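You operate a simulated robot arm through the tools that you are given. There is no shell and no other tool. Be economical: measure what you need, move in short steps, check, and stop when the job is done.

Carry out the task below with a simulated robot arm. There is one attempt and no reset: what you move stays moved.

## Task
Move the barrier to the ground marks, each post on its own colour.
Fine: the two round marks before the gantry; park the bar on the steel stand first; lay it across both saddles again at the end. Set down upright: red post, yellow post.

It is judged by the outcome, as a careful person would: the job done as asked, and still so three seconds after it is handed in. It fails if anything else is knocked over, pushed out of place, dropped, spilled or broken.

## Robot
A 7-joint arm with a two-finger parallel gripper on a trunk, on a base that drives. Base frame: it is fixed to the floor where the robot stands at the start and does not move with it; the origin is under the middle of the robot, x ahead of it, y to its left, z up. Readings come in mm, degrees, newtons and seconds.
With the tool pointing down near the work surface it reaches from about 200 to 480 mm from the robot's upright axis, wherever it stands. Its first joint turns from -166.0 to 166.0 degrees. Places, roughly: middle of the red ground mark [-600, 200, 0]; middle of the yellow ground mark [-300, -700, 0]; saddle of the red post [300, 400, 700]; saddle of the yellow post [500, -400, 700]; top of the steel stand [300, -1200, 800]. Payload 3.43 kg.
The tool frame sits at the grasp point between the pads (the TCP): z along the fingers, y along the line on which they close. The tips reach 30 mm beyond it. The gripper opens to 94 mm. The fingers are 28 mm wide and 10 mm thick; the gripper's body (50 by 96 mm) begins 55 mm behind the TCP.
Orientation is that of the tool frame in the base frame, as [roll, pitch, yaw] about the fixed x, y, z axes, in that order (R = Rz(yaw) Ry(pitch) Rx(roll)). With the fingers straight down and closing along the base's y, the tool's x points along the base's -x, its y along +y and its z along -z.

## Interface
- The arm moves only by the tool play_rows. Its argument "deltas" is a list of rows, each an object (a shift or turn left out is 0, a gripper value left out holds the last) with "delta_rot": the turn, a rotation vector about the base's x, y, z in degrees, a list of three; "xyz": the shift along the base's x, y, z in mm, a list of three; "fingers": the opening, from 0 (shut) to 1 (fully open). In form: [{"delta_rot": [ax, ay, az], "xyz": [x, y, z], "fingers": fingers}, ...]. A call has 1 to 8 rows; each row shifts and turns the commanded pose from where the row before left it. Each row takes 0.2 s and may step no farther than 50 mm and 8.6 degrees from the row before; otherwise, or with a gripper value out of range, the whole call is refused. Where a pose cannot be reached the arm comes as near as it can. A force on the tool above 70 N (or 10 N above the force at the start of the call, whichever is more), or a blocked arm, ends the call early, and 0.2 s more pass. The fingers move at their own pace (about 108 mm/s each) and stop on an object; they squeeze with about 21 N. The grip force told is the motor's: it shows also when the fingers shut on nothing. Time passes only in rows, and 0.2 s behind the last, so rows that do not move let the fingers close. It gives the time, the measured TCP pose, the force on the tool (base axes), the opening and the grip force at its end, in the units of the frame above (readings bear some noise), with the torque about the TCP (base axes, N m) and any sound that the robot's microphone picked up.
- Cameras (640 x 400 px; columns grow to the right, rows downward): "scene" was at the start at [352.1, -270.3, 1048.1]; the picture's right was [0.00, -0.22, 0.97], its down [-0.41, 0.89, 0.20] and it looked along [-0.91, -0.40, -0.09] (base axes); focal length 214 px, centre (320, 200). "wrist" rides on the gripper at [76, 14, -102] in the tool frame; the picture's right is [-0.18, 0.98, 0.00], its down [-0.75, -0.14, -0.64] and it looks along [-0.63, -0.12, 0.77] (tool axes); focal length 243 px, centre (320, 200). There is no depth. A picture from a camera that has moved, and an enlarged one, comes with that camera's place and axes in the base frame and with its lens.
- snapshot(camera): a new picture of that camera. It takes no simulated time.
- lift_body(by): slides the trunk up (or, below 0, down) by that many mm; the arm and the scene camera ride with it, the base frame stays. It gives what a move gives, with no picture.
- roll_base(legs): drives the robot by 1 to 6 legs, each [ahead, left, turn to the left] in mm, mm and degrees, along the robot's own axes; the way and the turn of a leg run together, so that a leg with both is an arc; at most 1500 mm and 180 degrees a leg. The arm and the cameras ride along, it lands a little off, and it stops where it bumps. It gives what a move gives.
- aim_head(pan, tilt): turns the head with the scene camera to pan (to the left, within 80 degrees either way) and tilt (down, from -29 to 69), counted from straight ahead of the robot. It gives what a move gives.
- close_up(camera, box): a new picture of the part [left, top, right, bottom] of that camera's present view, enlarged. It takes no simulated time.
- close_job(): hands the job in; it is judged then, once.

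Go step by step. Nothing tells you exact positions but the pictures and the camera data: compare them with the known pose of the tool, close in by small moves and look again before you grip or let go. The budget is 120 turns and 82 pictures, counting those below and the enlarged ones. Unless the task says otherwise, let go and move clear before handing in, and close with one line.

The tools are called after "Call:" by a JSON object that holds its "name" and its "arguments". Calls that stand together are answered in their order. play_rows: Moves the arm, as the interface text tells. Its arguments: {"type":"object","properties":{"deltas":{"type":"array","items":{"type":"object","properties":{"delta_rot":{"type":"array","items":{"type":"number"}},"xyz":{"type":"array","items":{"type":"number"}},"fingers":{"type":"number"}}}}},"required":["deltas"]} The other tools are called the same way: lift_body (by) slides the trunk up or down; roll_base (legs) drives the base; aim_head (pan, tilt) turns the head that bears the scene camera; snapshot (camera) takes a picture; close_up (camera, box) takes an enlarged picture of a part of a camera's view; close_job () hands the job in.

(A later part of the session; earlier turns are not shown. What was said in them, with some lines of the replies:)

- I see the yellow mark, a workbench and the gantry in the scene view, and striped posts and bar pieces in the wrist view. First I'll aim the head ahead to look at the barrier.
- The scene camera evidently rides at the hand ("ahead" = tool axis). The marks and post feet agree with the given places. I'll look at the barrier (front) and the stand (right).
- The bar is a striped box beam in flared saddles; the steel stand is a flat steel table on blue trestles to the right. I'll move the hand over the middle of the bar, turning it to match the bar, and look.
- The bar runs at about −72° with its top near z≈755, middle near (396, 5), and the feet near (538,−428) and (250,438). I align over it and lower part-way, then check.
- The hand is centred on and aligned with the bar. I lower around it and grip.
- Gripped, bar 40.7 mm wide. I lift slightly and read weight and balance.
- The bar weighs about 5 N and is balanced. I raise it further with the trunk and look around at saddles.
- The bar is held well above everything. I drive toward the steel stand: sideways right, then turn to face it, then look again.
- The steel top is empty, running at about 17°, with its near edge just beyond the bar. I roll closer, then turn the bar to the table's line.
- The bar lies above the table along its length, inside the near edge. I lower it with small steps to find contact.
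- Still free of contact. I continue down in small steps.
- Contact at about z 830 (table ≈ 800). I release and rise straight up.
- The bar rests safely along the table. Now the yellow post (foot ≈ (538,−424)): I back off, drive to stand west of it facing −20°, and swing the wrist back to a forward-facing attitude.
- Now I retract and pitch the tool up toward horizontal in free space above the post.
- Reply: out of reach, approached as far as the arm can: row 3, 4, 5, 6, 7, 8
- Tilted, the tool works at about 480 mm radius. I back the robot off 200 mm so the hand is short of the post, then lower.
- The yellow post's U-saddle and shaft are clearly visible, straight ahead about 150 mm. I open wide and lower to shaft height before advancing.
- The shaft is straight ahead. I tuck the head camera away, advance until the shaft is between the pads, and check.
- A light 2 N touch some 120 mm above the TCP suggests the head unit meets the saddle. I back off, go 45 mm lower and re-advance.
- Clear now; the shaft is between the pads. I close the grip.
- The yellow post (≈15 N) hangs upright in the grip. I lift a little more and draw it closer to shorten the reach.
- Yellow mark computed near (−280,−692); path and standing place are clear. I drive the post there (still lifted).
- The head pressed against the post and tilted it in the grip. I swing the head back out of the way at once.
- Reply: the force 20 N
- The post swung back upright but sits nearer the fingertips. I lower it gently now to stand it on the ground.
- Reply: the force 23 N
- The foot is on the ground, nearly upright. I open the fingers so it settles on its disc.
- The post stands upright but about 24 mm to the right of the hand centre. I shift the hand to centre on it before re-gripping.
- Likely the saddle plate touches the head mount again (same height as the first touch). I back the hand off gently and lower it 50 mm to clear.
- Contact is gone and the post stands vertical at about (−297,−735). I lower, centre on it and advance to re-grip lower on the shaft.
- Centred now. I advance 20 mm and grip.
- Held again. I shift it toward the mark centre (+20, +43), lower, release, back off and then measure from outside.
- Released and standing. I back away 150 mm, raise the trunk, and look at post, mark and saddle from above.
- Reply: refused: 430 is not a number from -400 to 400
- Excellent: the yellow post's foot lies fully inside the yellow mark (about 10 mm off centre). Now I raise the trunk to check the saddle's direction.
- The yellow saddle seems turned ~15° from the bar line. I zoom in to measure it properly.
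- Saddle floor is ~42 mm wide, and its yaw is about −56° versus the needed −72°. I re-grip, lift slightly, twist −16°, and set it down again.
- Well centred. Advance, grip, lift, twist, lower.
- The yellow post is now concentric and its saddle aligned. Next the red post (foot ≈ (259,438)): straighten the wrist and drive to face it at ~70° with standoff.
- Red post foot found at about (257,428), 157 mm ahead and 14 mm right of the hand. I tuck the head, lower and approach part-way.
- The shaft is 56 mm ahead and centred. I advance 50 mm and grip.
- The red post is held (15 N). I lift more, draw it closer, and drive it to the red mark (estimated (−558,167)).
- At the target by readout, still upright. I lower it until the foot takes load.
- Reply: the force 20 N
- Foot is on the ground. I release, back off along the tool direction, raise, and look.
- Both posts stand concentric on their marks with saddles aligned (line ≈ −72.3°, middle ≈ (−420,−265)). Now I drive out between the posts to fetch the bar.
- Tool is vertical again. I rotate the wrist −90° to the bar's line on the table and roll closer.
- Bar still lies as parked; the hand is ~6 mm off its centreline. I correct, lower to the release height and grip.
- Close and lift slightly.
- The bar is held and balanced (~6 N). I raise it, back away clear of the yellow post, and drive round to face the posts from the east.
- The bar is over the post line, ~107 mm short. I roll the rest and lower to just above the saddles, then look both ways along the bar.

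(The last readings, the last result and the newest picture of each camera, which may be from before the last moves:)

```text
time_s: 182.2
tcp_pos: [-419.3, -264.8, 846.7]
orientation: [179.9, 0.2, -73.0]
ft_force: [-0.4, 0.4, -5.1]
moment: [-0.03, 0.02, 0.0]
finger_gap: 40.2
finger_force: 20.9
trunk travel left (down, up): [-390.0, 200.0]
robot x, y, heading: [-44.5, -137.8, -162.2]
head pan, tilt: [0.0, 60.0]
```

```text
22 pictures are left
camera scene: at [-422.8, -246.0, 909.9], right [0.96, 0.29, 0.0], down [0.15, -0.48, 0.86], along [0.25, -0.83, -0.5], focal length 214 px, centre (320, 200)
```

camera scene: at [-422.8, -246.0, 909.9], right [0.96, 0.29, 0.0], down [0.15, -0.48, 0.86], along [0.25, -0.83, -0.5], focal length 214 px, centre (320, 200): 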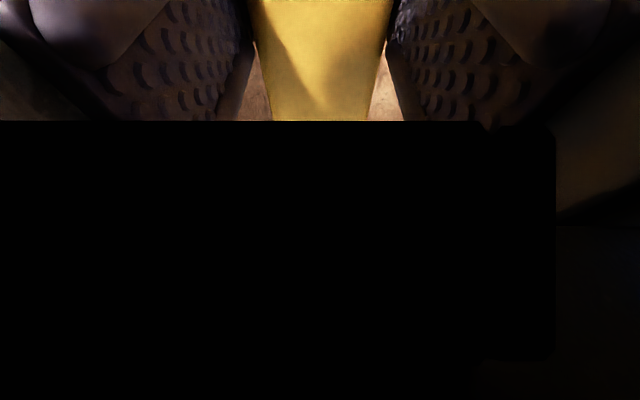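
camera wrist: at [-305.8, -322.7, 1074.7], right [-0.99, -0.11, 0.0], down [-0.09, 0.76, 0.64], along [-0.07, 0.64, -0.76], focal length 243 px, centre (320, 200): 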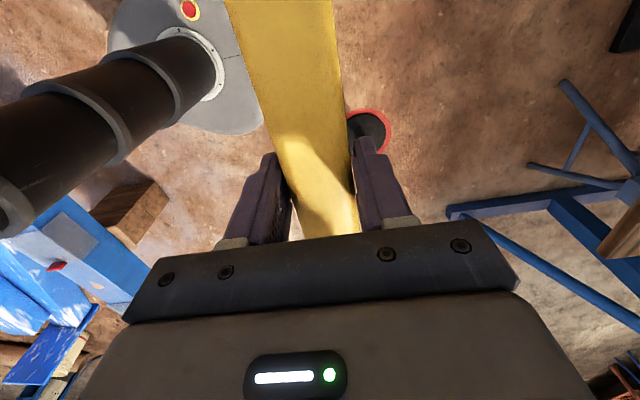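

I zoom on the red saddle end to judge the sideways offset.

Call:
{"name": "aim_head", "arguments": {"pan": 0, "tilt": -29}}

Call:
{"name": "close_up", "arguments": {"camera": "scene", "box": [270, 0, 370, 100]}}

Call:
{"name": "close_up", "arguments": {"camera": "wrist", "box": [200, 0, 500, 240]}}

```text
time_s: 183.8
tcp_pos: [-419.4, -265.7, 846.6]
orientation: [180.0, 0.2, -73.0]
ft_force: [0.6, -0.3, -6.6]
moment: [-0.03, -0.01, 0.02]
finger_gap: 40.2
finger_force: 21.0
trunk travel left (down, up): [-390.0, 200.0]
robot x, y, heading: [-46.0, -135.2, -162.2]
head pan, tilt: [0.0, -28.6]
```

```text
4.00 times, centred on (320, 50) of scene
camera zoom: at [-461.0, -121.3, 910.0], right [0.96, 0.29, 0.0], down [0.26, -0.84, -0.48], along [-0.14, 0.46, -0.88], focal length 858 px, centre (320, 800)
```

zoom: 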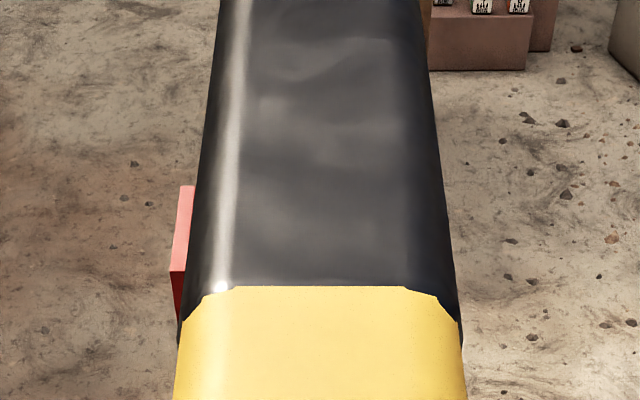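

```text
1.67 times, centred on (350, 120) of wrist
camera zoom: at [-410.6, -342.0, 949.6], right [-0.99, -0.11, 0.0], down [-0.09, 0.76, 0.64], along [-0.07, 0.64, -0.76], focal length 404 px, centre (270, 333)
```

zoom: 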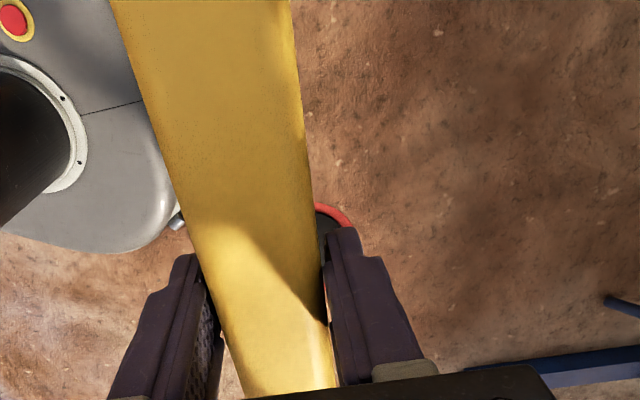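

The bar should turn ~0.8° to suit the red saddle. I apply that and look sideways past the hand toward the yellow saddle.

Call:
{"name": "play_rows", "arguments": {"deltas": [{"delta_rot": [0, 0, 0.8]}, {}]}}

Call:
{"name": "aim_head", "arguments": {"pan": 75, "tilt": 55}}

Call:
{"name": "snapshot", "arguments": {"camera": "scene"}}

```text
time_s: 184.4
tcp_pos: [-418.6, -265.5, 847.2]
orientation: [180.0, 0.2, -72.2]
ft_force: [0.2, 0.7, -5.2]
moment: [-0.03, 0.01, 0.01]
finger_gap: 40.4
finger_force: 21.0
trunk travel left (down, up): [-390.0, 200.0]
robot x, y, heading: [-41.8, -136.7, -162.2]
head pan, tilt: [0.0, -28.6]
```

```text
time_s: 186.0
tcp_pos: [-418.8, -265.6, 847.2]
orientation: [-179.9, 0.2, -72.2]
ft_force: [0.8, -0.4, -5.0]
moment: [-0.04, -0.01, 0.02]
finger_gap: 40.4
finger_force: 21.1
trunk travel left (down, up): [-390.0, 200.0]
robot x, y, heading: [-47.1, -136.2, -162.1]
head pan, tilt: [75.0, 55.0]
```

```text
19 pictures are left
camera scene: at [-491.3, -261.8, 957.9], right [0.25, 0.08, -0.97], down [0.93, -0.31, 0.21], along [-0.28, -0.95, -0.15], focal length 214 px, centre (320, 200)
```

scene: 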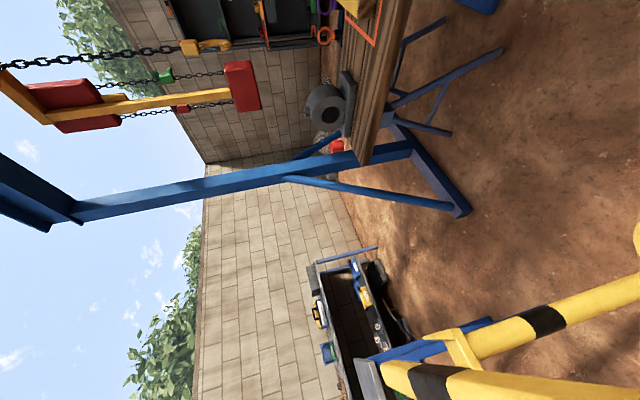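

Call:
{"name": "close_up", "arguments": {"camera": "scene", "box": [340, 300, 500, 400]}}

```text
4.00 times, centred on (420, 350) of scene
camera zoom: at [-491.3, -261.8, 957.9], right [0.25, 0.08, -0.97], down [0.93, -0.31, 0.21], along [-0.28, -0.95, -0.15], focal length 858 px, centre (-80, -400)
```

zoom: 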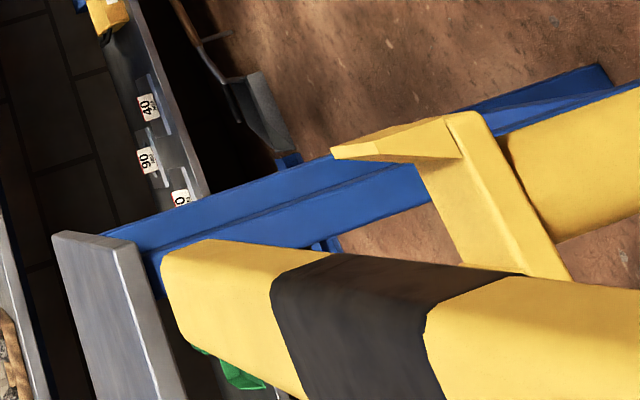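

Both saddles appear within ~3 mm of the bar line. I lower the bar into the flared saddles gradually, watching the forces.

Call:
{"name": "play_rows", "arguments": {"deltas": [{"xyz": [-1, 0, -20]}, {"xyz": [0, 0, -20]}, {"xyz": [0, 0, -15]}, {"xyz": [0, 0, -12]}, {}]}}

Call:
{"name": "snapshot", "arguments": {"camera": "scene"}}

Call:
{"name": "aim_head", "arguments": {"pan": 0, "tilt": -29}}

Call:
{"name": "snapshot", "arguments": {"camera": "scene"}}

```text
time_s: 187.2
tcp_pos: [-420.3, -264.8, 779.4]
orientation: [-179.9, 0.2, -72.2]
ft_force: [0.3, 0.1, -5.4]
moment: [-0.02, 0.02, -0.02]
finger_gap: 40.2
finger_force: 21.0
trunk travel left (down, up): [-390.0, 200.0]
robot x, y, heading: [-42.3, -137.2, -161.9]
head pan, tilt: [75.0, 55.0]
```

```text
17 pictures are left
camera scene: at [-492.3, -261.2, 890.8], right [0.25, 0.08, -0.97], down [0.93, -0.3, 0.21], along [-0.28, -0.95, -0.15], focal length 214 px, centre (320, 200)
```

scene: 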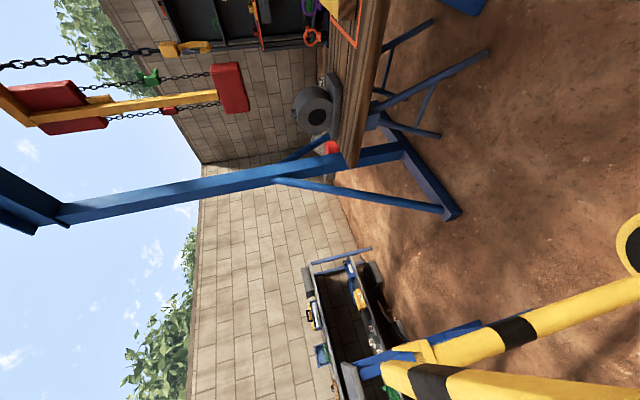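

```text
time_s: 188.8
tcp_pos: [-420.2, -264.5, 779.8]
orientation: [-180.0, 0.3, -72.3]
ft_force: [0.1, 1.3, -5.6]
moment: [-0.03, 0.01, 0.03]
finger_gap: 40.6
finger_force: 21.2
trunk travel left (down, up): [-390.0, 200.0]
robot x, y, heading: [-43.6, -136.9, -162.1]
head pan, tilt: [0.0, -28.6]
```

```text
16 pictures are left
camera scene: at [-464.2, -121.3, 843.0], right [0.95, 0.31, 0.0], down [0.27, -0.83, -0.48], along [-0.15, 0.46, -0.88], focal length 214 px, centre (320, 200)
```

scene: 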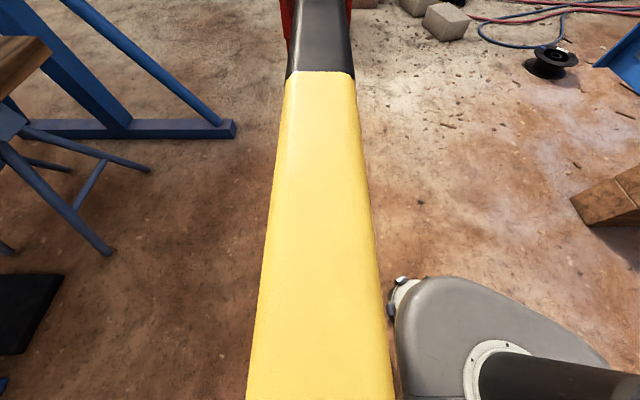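

Call:
{"name": "close_up", "arguments": {"camera": "scene", "box": [270, 0, 370, 70]}}

```text
5.71 times, centred on (320, 35) of scene
camera zoom: at [-464.2, -121.3, 843.0], right [0.95, 0.31, 0.0], down [0.27, -0.83, -0.48], along [-0.15, 0.46, -0.88], focal length 1226 px, centre (320, 1143)
```

zoom: 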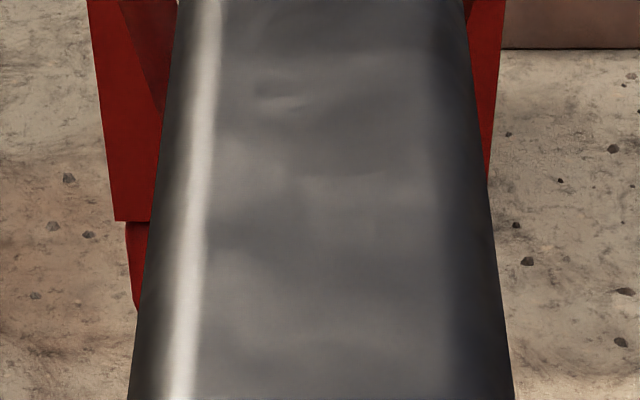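

Bar is between the red flaps, ~3.5 mm to the east of centre. I nudge 2.5 mm west and lower to seat it.

Call:
{"name": "play_rows", "arguments": {"deltas": [{"xyz": [-2.5, -0.8, 0], "delta_rot": [0, 0, 0.15]}, {"xyz": [0, 0, -10]}, {"xyz": [0, 0, -8]}, {"xyz": [0, 0, -5]}, {}]}}

Call:
{"name": "play_rows", "arguments": {"deltas": [{"xyz": [0, 0, -4]}, {"xyz": [0, 0, -3]}, {}]}}

```text
time_s: 190.0
tcp_pos: [-423.3, -266.8, 756.8]
orientation: [180.0, 0.2, -72.1]
ft_force: [0.1, -0.1, -5.3]
moment: [-0.04, -0.06, -0.03]
finger_gap: 40.3
finger_force: 20.9
trunk travel left (down, up): [-390.0, 200.0]
robot x, y, heading: [-41.8, -132.5, -162.4]
head pan, tilt: [0.0, -28.6]
```

```text
time_s: 190.8
tcp_pos: [-422.3, -266.5, 750.5]
orientation: [179.8, 0.2, -71.9]
ft_force: [-3.8, 0.8, 20.7]
moment: [-0.03, -0.01, -0.06]
finger_gap: 40.4
finger_force: 21.1
trunk travel left (down, up): [-390.0, 200.0]
robot x, y, heading: [-40.8, -132.4, -162.0]
head pan, tilt: [0.0, -28.6]
```

The bar now rests evenly (20 N up, no moment). I check the seating on the red side before release.

Call:
{"name": "close_up", "arguments": {"camera": "scene", "box": [270, 0, 370, 70]}}

Call:
{"name": "aim_head", "arguments": {"pan": 75, "tilt": 55}}

Call:
{"name": "close_up", "arguments": {"camera": "scene", "box": [340, 300, 500, 400]}}

```text
5.71 times, centred on (320, 35) of scene
camera zoom: at [-466.9, -123.0, 814.1], right [0.95, 0.31, 0.0], down [0.27, -0.83, -0.48], along [-0.15, 0.46, -0.88], focal length 1226 px, centre (320, 1143)
```

zoom: 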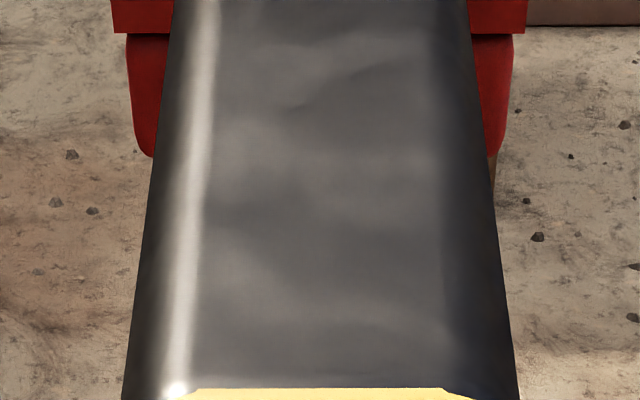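

```text
time_s: 192.3
tcp_pos: [-422.7, -266.5, 750.1]
orientation: [180.0, 0.2, -71.9]
ft_force: [-8.3, 0.5, 19.1]
moment: [-0.18, -0.02, 0.01]
finger_gap: 40.5
finger_force: 21.1
trunk travel left (down, up): [-390.0, 200.0]
robot x, y, heading: [-44.5, -136.7, -162.4]
head pan, tilt: [75.0, 55.0]
```

```text
4.00 times, centred on (420, 350) of scene
camera zoom: at [-494.4, -263.0, 861.5], right [0.24, 0.08, -0.97], down [0.93, -0.3, 0.21], along [-0.28, -0.95, -0.15], focal length 858 px, centre (-80, -400)
```

zoom: 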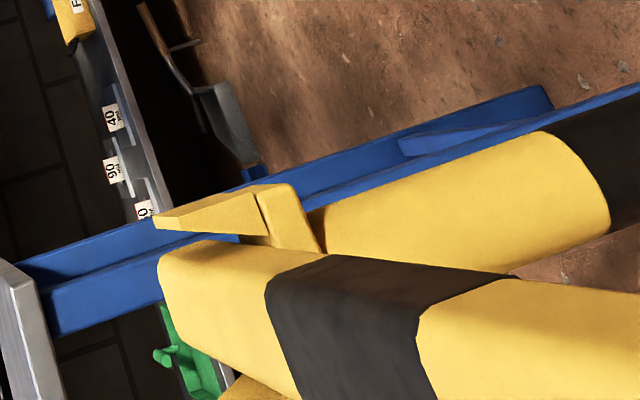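

The bar sits inside both saddles. I ease the downward press, then open the fingers gently.

Call:
{"name": "play_rows", "arguments": {"deltas": [{"xyz": [-1, 0, 1.2]}, {}]}}

```text
time_s: 192.9
tcp_pos: [-421.7, -267.5, 750.6]
orientation: [-179.9, 0.1, -71.9]
ft_force: [-1.3, -1.6, 3.4]
moment: [-0.06, 0.09, -0.12]
finger_gap: 40.3
finger_force: 20.6
trunk travel left (down, up): [-390.0, 200.0]
robot x, y, heading: [-44.3, -132.8, -162.2]
head pan, tilt: [75.0, 55.0]
```

Call:
{"name": "play_rows", "arguments": {"deltas": [{"fingers": 0.6}, {"fingers": 0.8}, {"fingers": 0.8}, {}]}}

Call:
{"name": "play_rows", "arguments": {"deltas": [{"xyz": [0, 0, 10]}, {"xyz": [0, 0, 20]}, {"xyz": [0, 0, 40]}, {"xyz": [0, 0, 45]}, {"xyz": [0, 0, 45]}]}}

Call:
{"name": "snapshot", "arguments": {"camera": "wrist"}}

```text
time_s: 193.9
tcp_pos: [-423.6, -267.3, 750.5]
orientation: [180.0, 0.2, -72.0]
ft_force: [0.3, 1.0, 0.4]
moment: [-0.02, 0.01, 0.02]
finger_gap: 75.3
finger_force: 0.1
trunk travel left (down, up): [-390.0, 200.0]
robot x, y, heading: [-42.7, -138.0, -162.3]
head pan, tilt: [75.0, 55.0]
```

```text
time_s: 195.2
tcp_pos: [-423.8, -266.7, 909.6]
orientation: [180.0, 0.2, -72.0]
ft_force: [-0.2, 0.2, -0.1]
moment: [0.02, -0.02, -0.01]
finger_gap: 75.2
finger_force: 0.0
trunk travel left (down, up): [-390.0, 200.0]
robot x, y, heading: [-40.6, -136.1, -162.1]
head pan, tilt: [75.0, 55.0]
```

```text
12 pictures are left
camera wrist: at [-414.2, -343.3, 1012.9], right [-0.99, -0.13, 0.0], down [-0.1, 0.76, 0.64], along [-0.08, 0.64, -0.76], focal length 243 px, centre (320, 200)
```

wrist: 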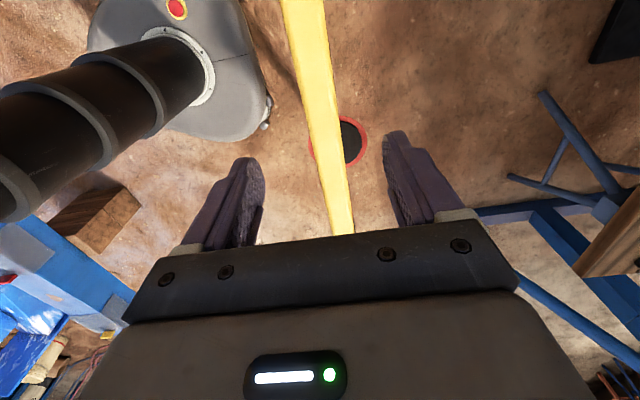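

The bar stays put after release. I back the robot away and take a final overall look.

Call:
{"name": "roll_base", "arguments": {"legs": [[-420, 0, 0]]}}

Call:
{"name": "aim_head", "arguments": {"pan": 70, "tilt": 20}}

Call:
{"name": "snapshot", "arguments": {"camera": "scene"}}

```text
time_s: 197.8
tcp_pos: [-20.5, -138.9, 909.1]
orientation: [180.0, 0.3, -71.7]
ft_force: [-0.3, 0.0, 0.7]
moment: [0.01, 0.02, 0.01]
finger_gap: 75.4
finger_force: 0.1
trunk travel left (down, up): [-390.0, 200.0]
robot x, y, heading: [360.9, -9.1, -161.9]
head pan, tilt: [75.0, 55.0]
```

```text
time_s: 198.8
tcp_pos: [-21.6, -138.2, 909.1]
orientation: [179.9, 0.3, -71.6]
ft_force: [0.7, 0.1, -0.2]
moment: [-0.02, -0.01, 0.02]
finger_gap: 75.0
finger_force: 0.0
trunk travel left (down, up): [-390.0, 200.0]
robot x, y, heading: [360.3, -5.2, -161.7]
head pan, tilt: [70.0, 20.0]
```

```text
11 pictures are left
camera scene: at [-126.7, -91.5, 1007.5], right [0.32, 0.11, -0.94], down [0.6, -0.79, 0.11], along [-0.73, -0.6, -0.32], focal length 214 px, centre (320, 200)
```

scene: 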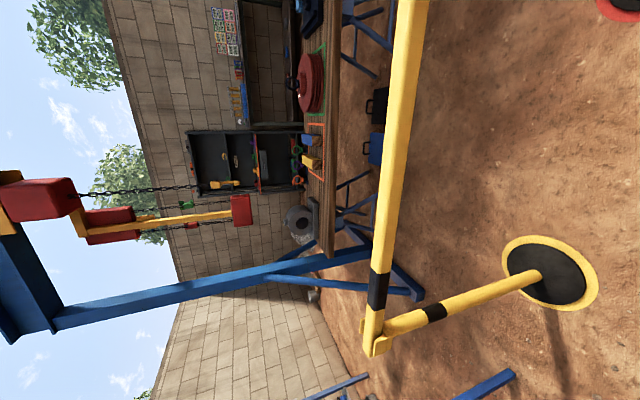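

Call:
{"name": "close_up", "arguments": {"camera": "scene", "box": [340, 240, 460, 370]}}

Call:
{"name": "aim_head", "arguments": {"pan": 60, "tilt": -25}}

Call:
{"name": "snapshot", "arguments": {"camera": "scene"}}

```text
3.08 times, centred on (400, 305) of scene
camera zoom: at [-126.7, -91.5, 1007.5], right [0.32, 0.11, -0.94], down [0.6, -0.79, 0.11], along [-0.73, -0.6, -0.32], focal length 660 px, centre (74, -123)
```

zoom: 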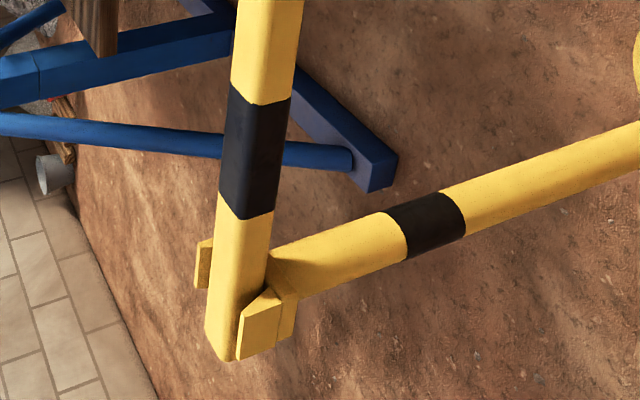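

```text
time_s: 199.9
tcp_pos: [-21.9, -137.8, 909.4]
orientation: [-179.9, 0.2, -71.7]
ft_force: [0.9, 0.0, 0.4]
moment: [-0.03, -0.02, -0.03]
finger_gap: 74.9
finger_force: 0.1
trunk travel left (down, up): [-390.0, 200.0]
robot x, y, heading: [362.4, -2.6, -161.9]
head pan, tilt: [60.0, -25.0]
```

```text
9 pictures are left
camera scene: at [-123.4, -18.8, 1004.1], right [0.47, 0.16, -0.87], down [-0.06, -0.97, -0.21], along [-0.88, 0.16, -0.45], focal length 214 px, centre (320, 200)
```

scene: 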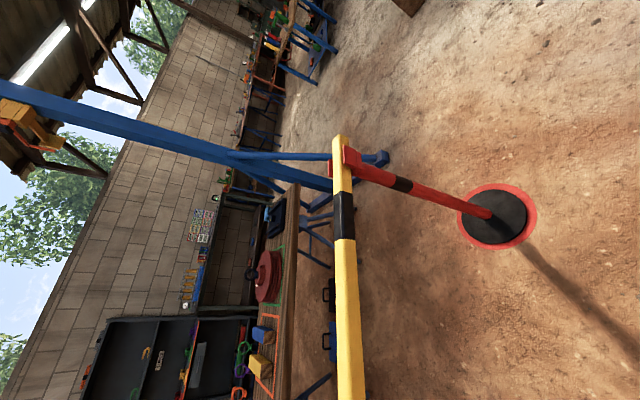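

Both posts stand upright on their own marks, with the bar seated across both saddles and its ends reaching past each one. The robot is clear, so I hand in.

Call:
{"name": "close_job", "arguments": {}}

```text
The job is handed in.
```

The barrier is on its ground marks: the red and yellow posts stand upright on their own colours and the bar lies across both saddles. On the way, the head camera knocked the yellow post in the grip and it slipped a few centimetres onto its foot, but it did not fall and I re-set it on its mark.
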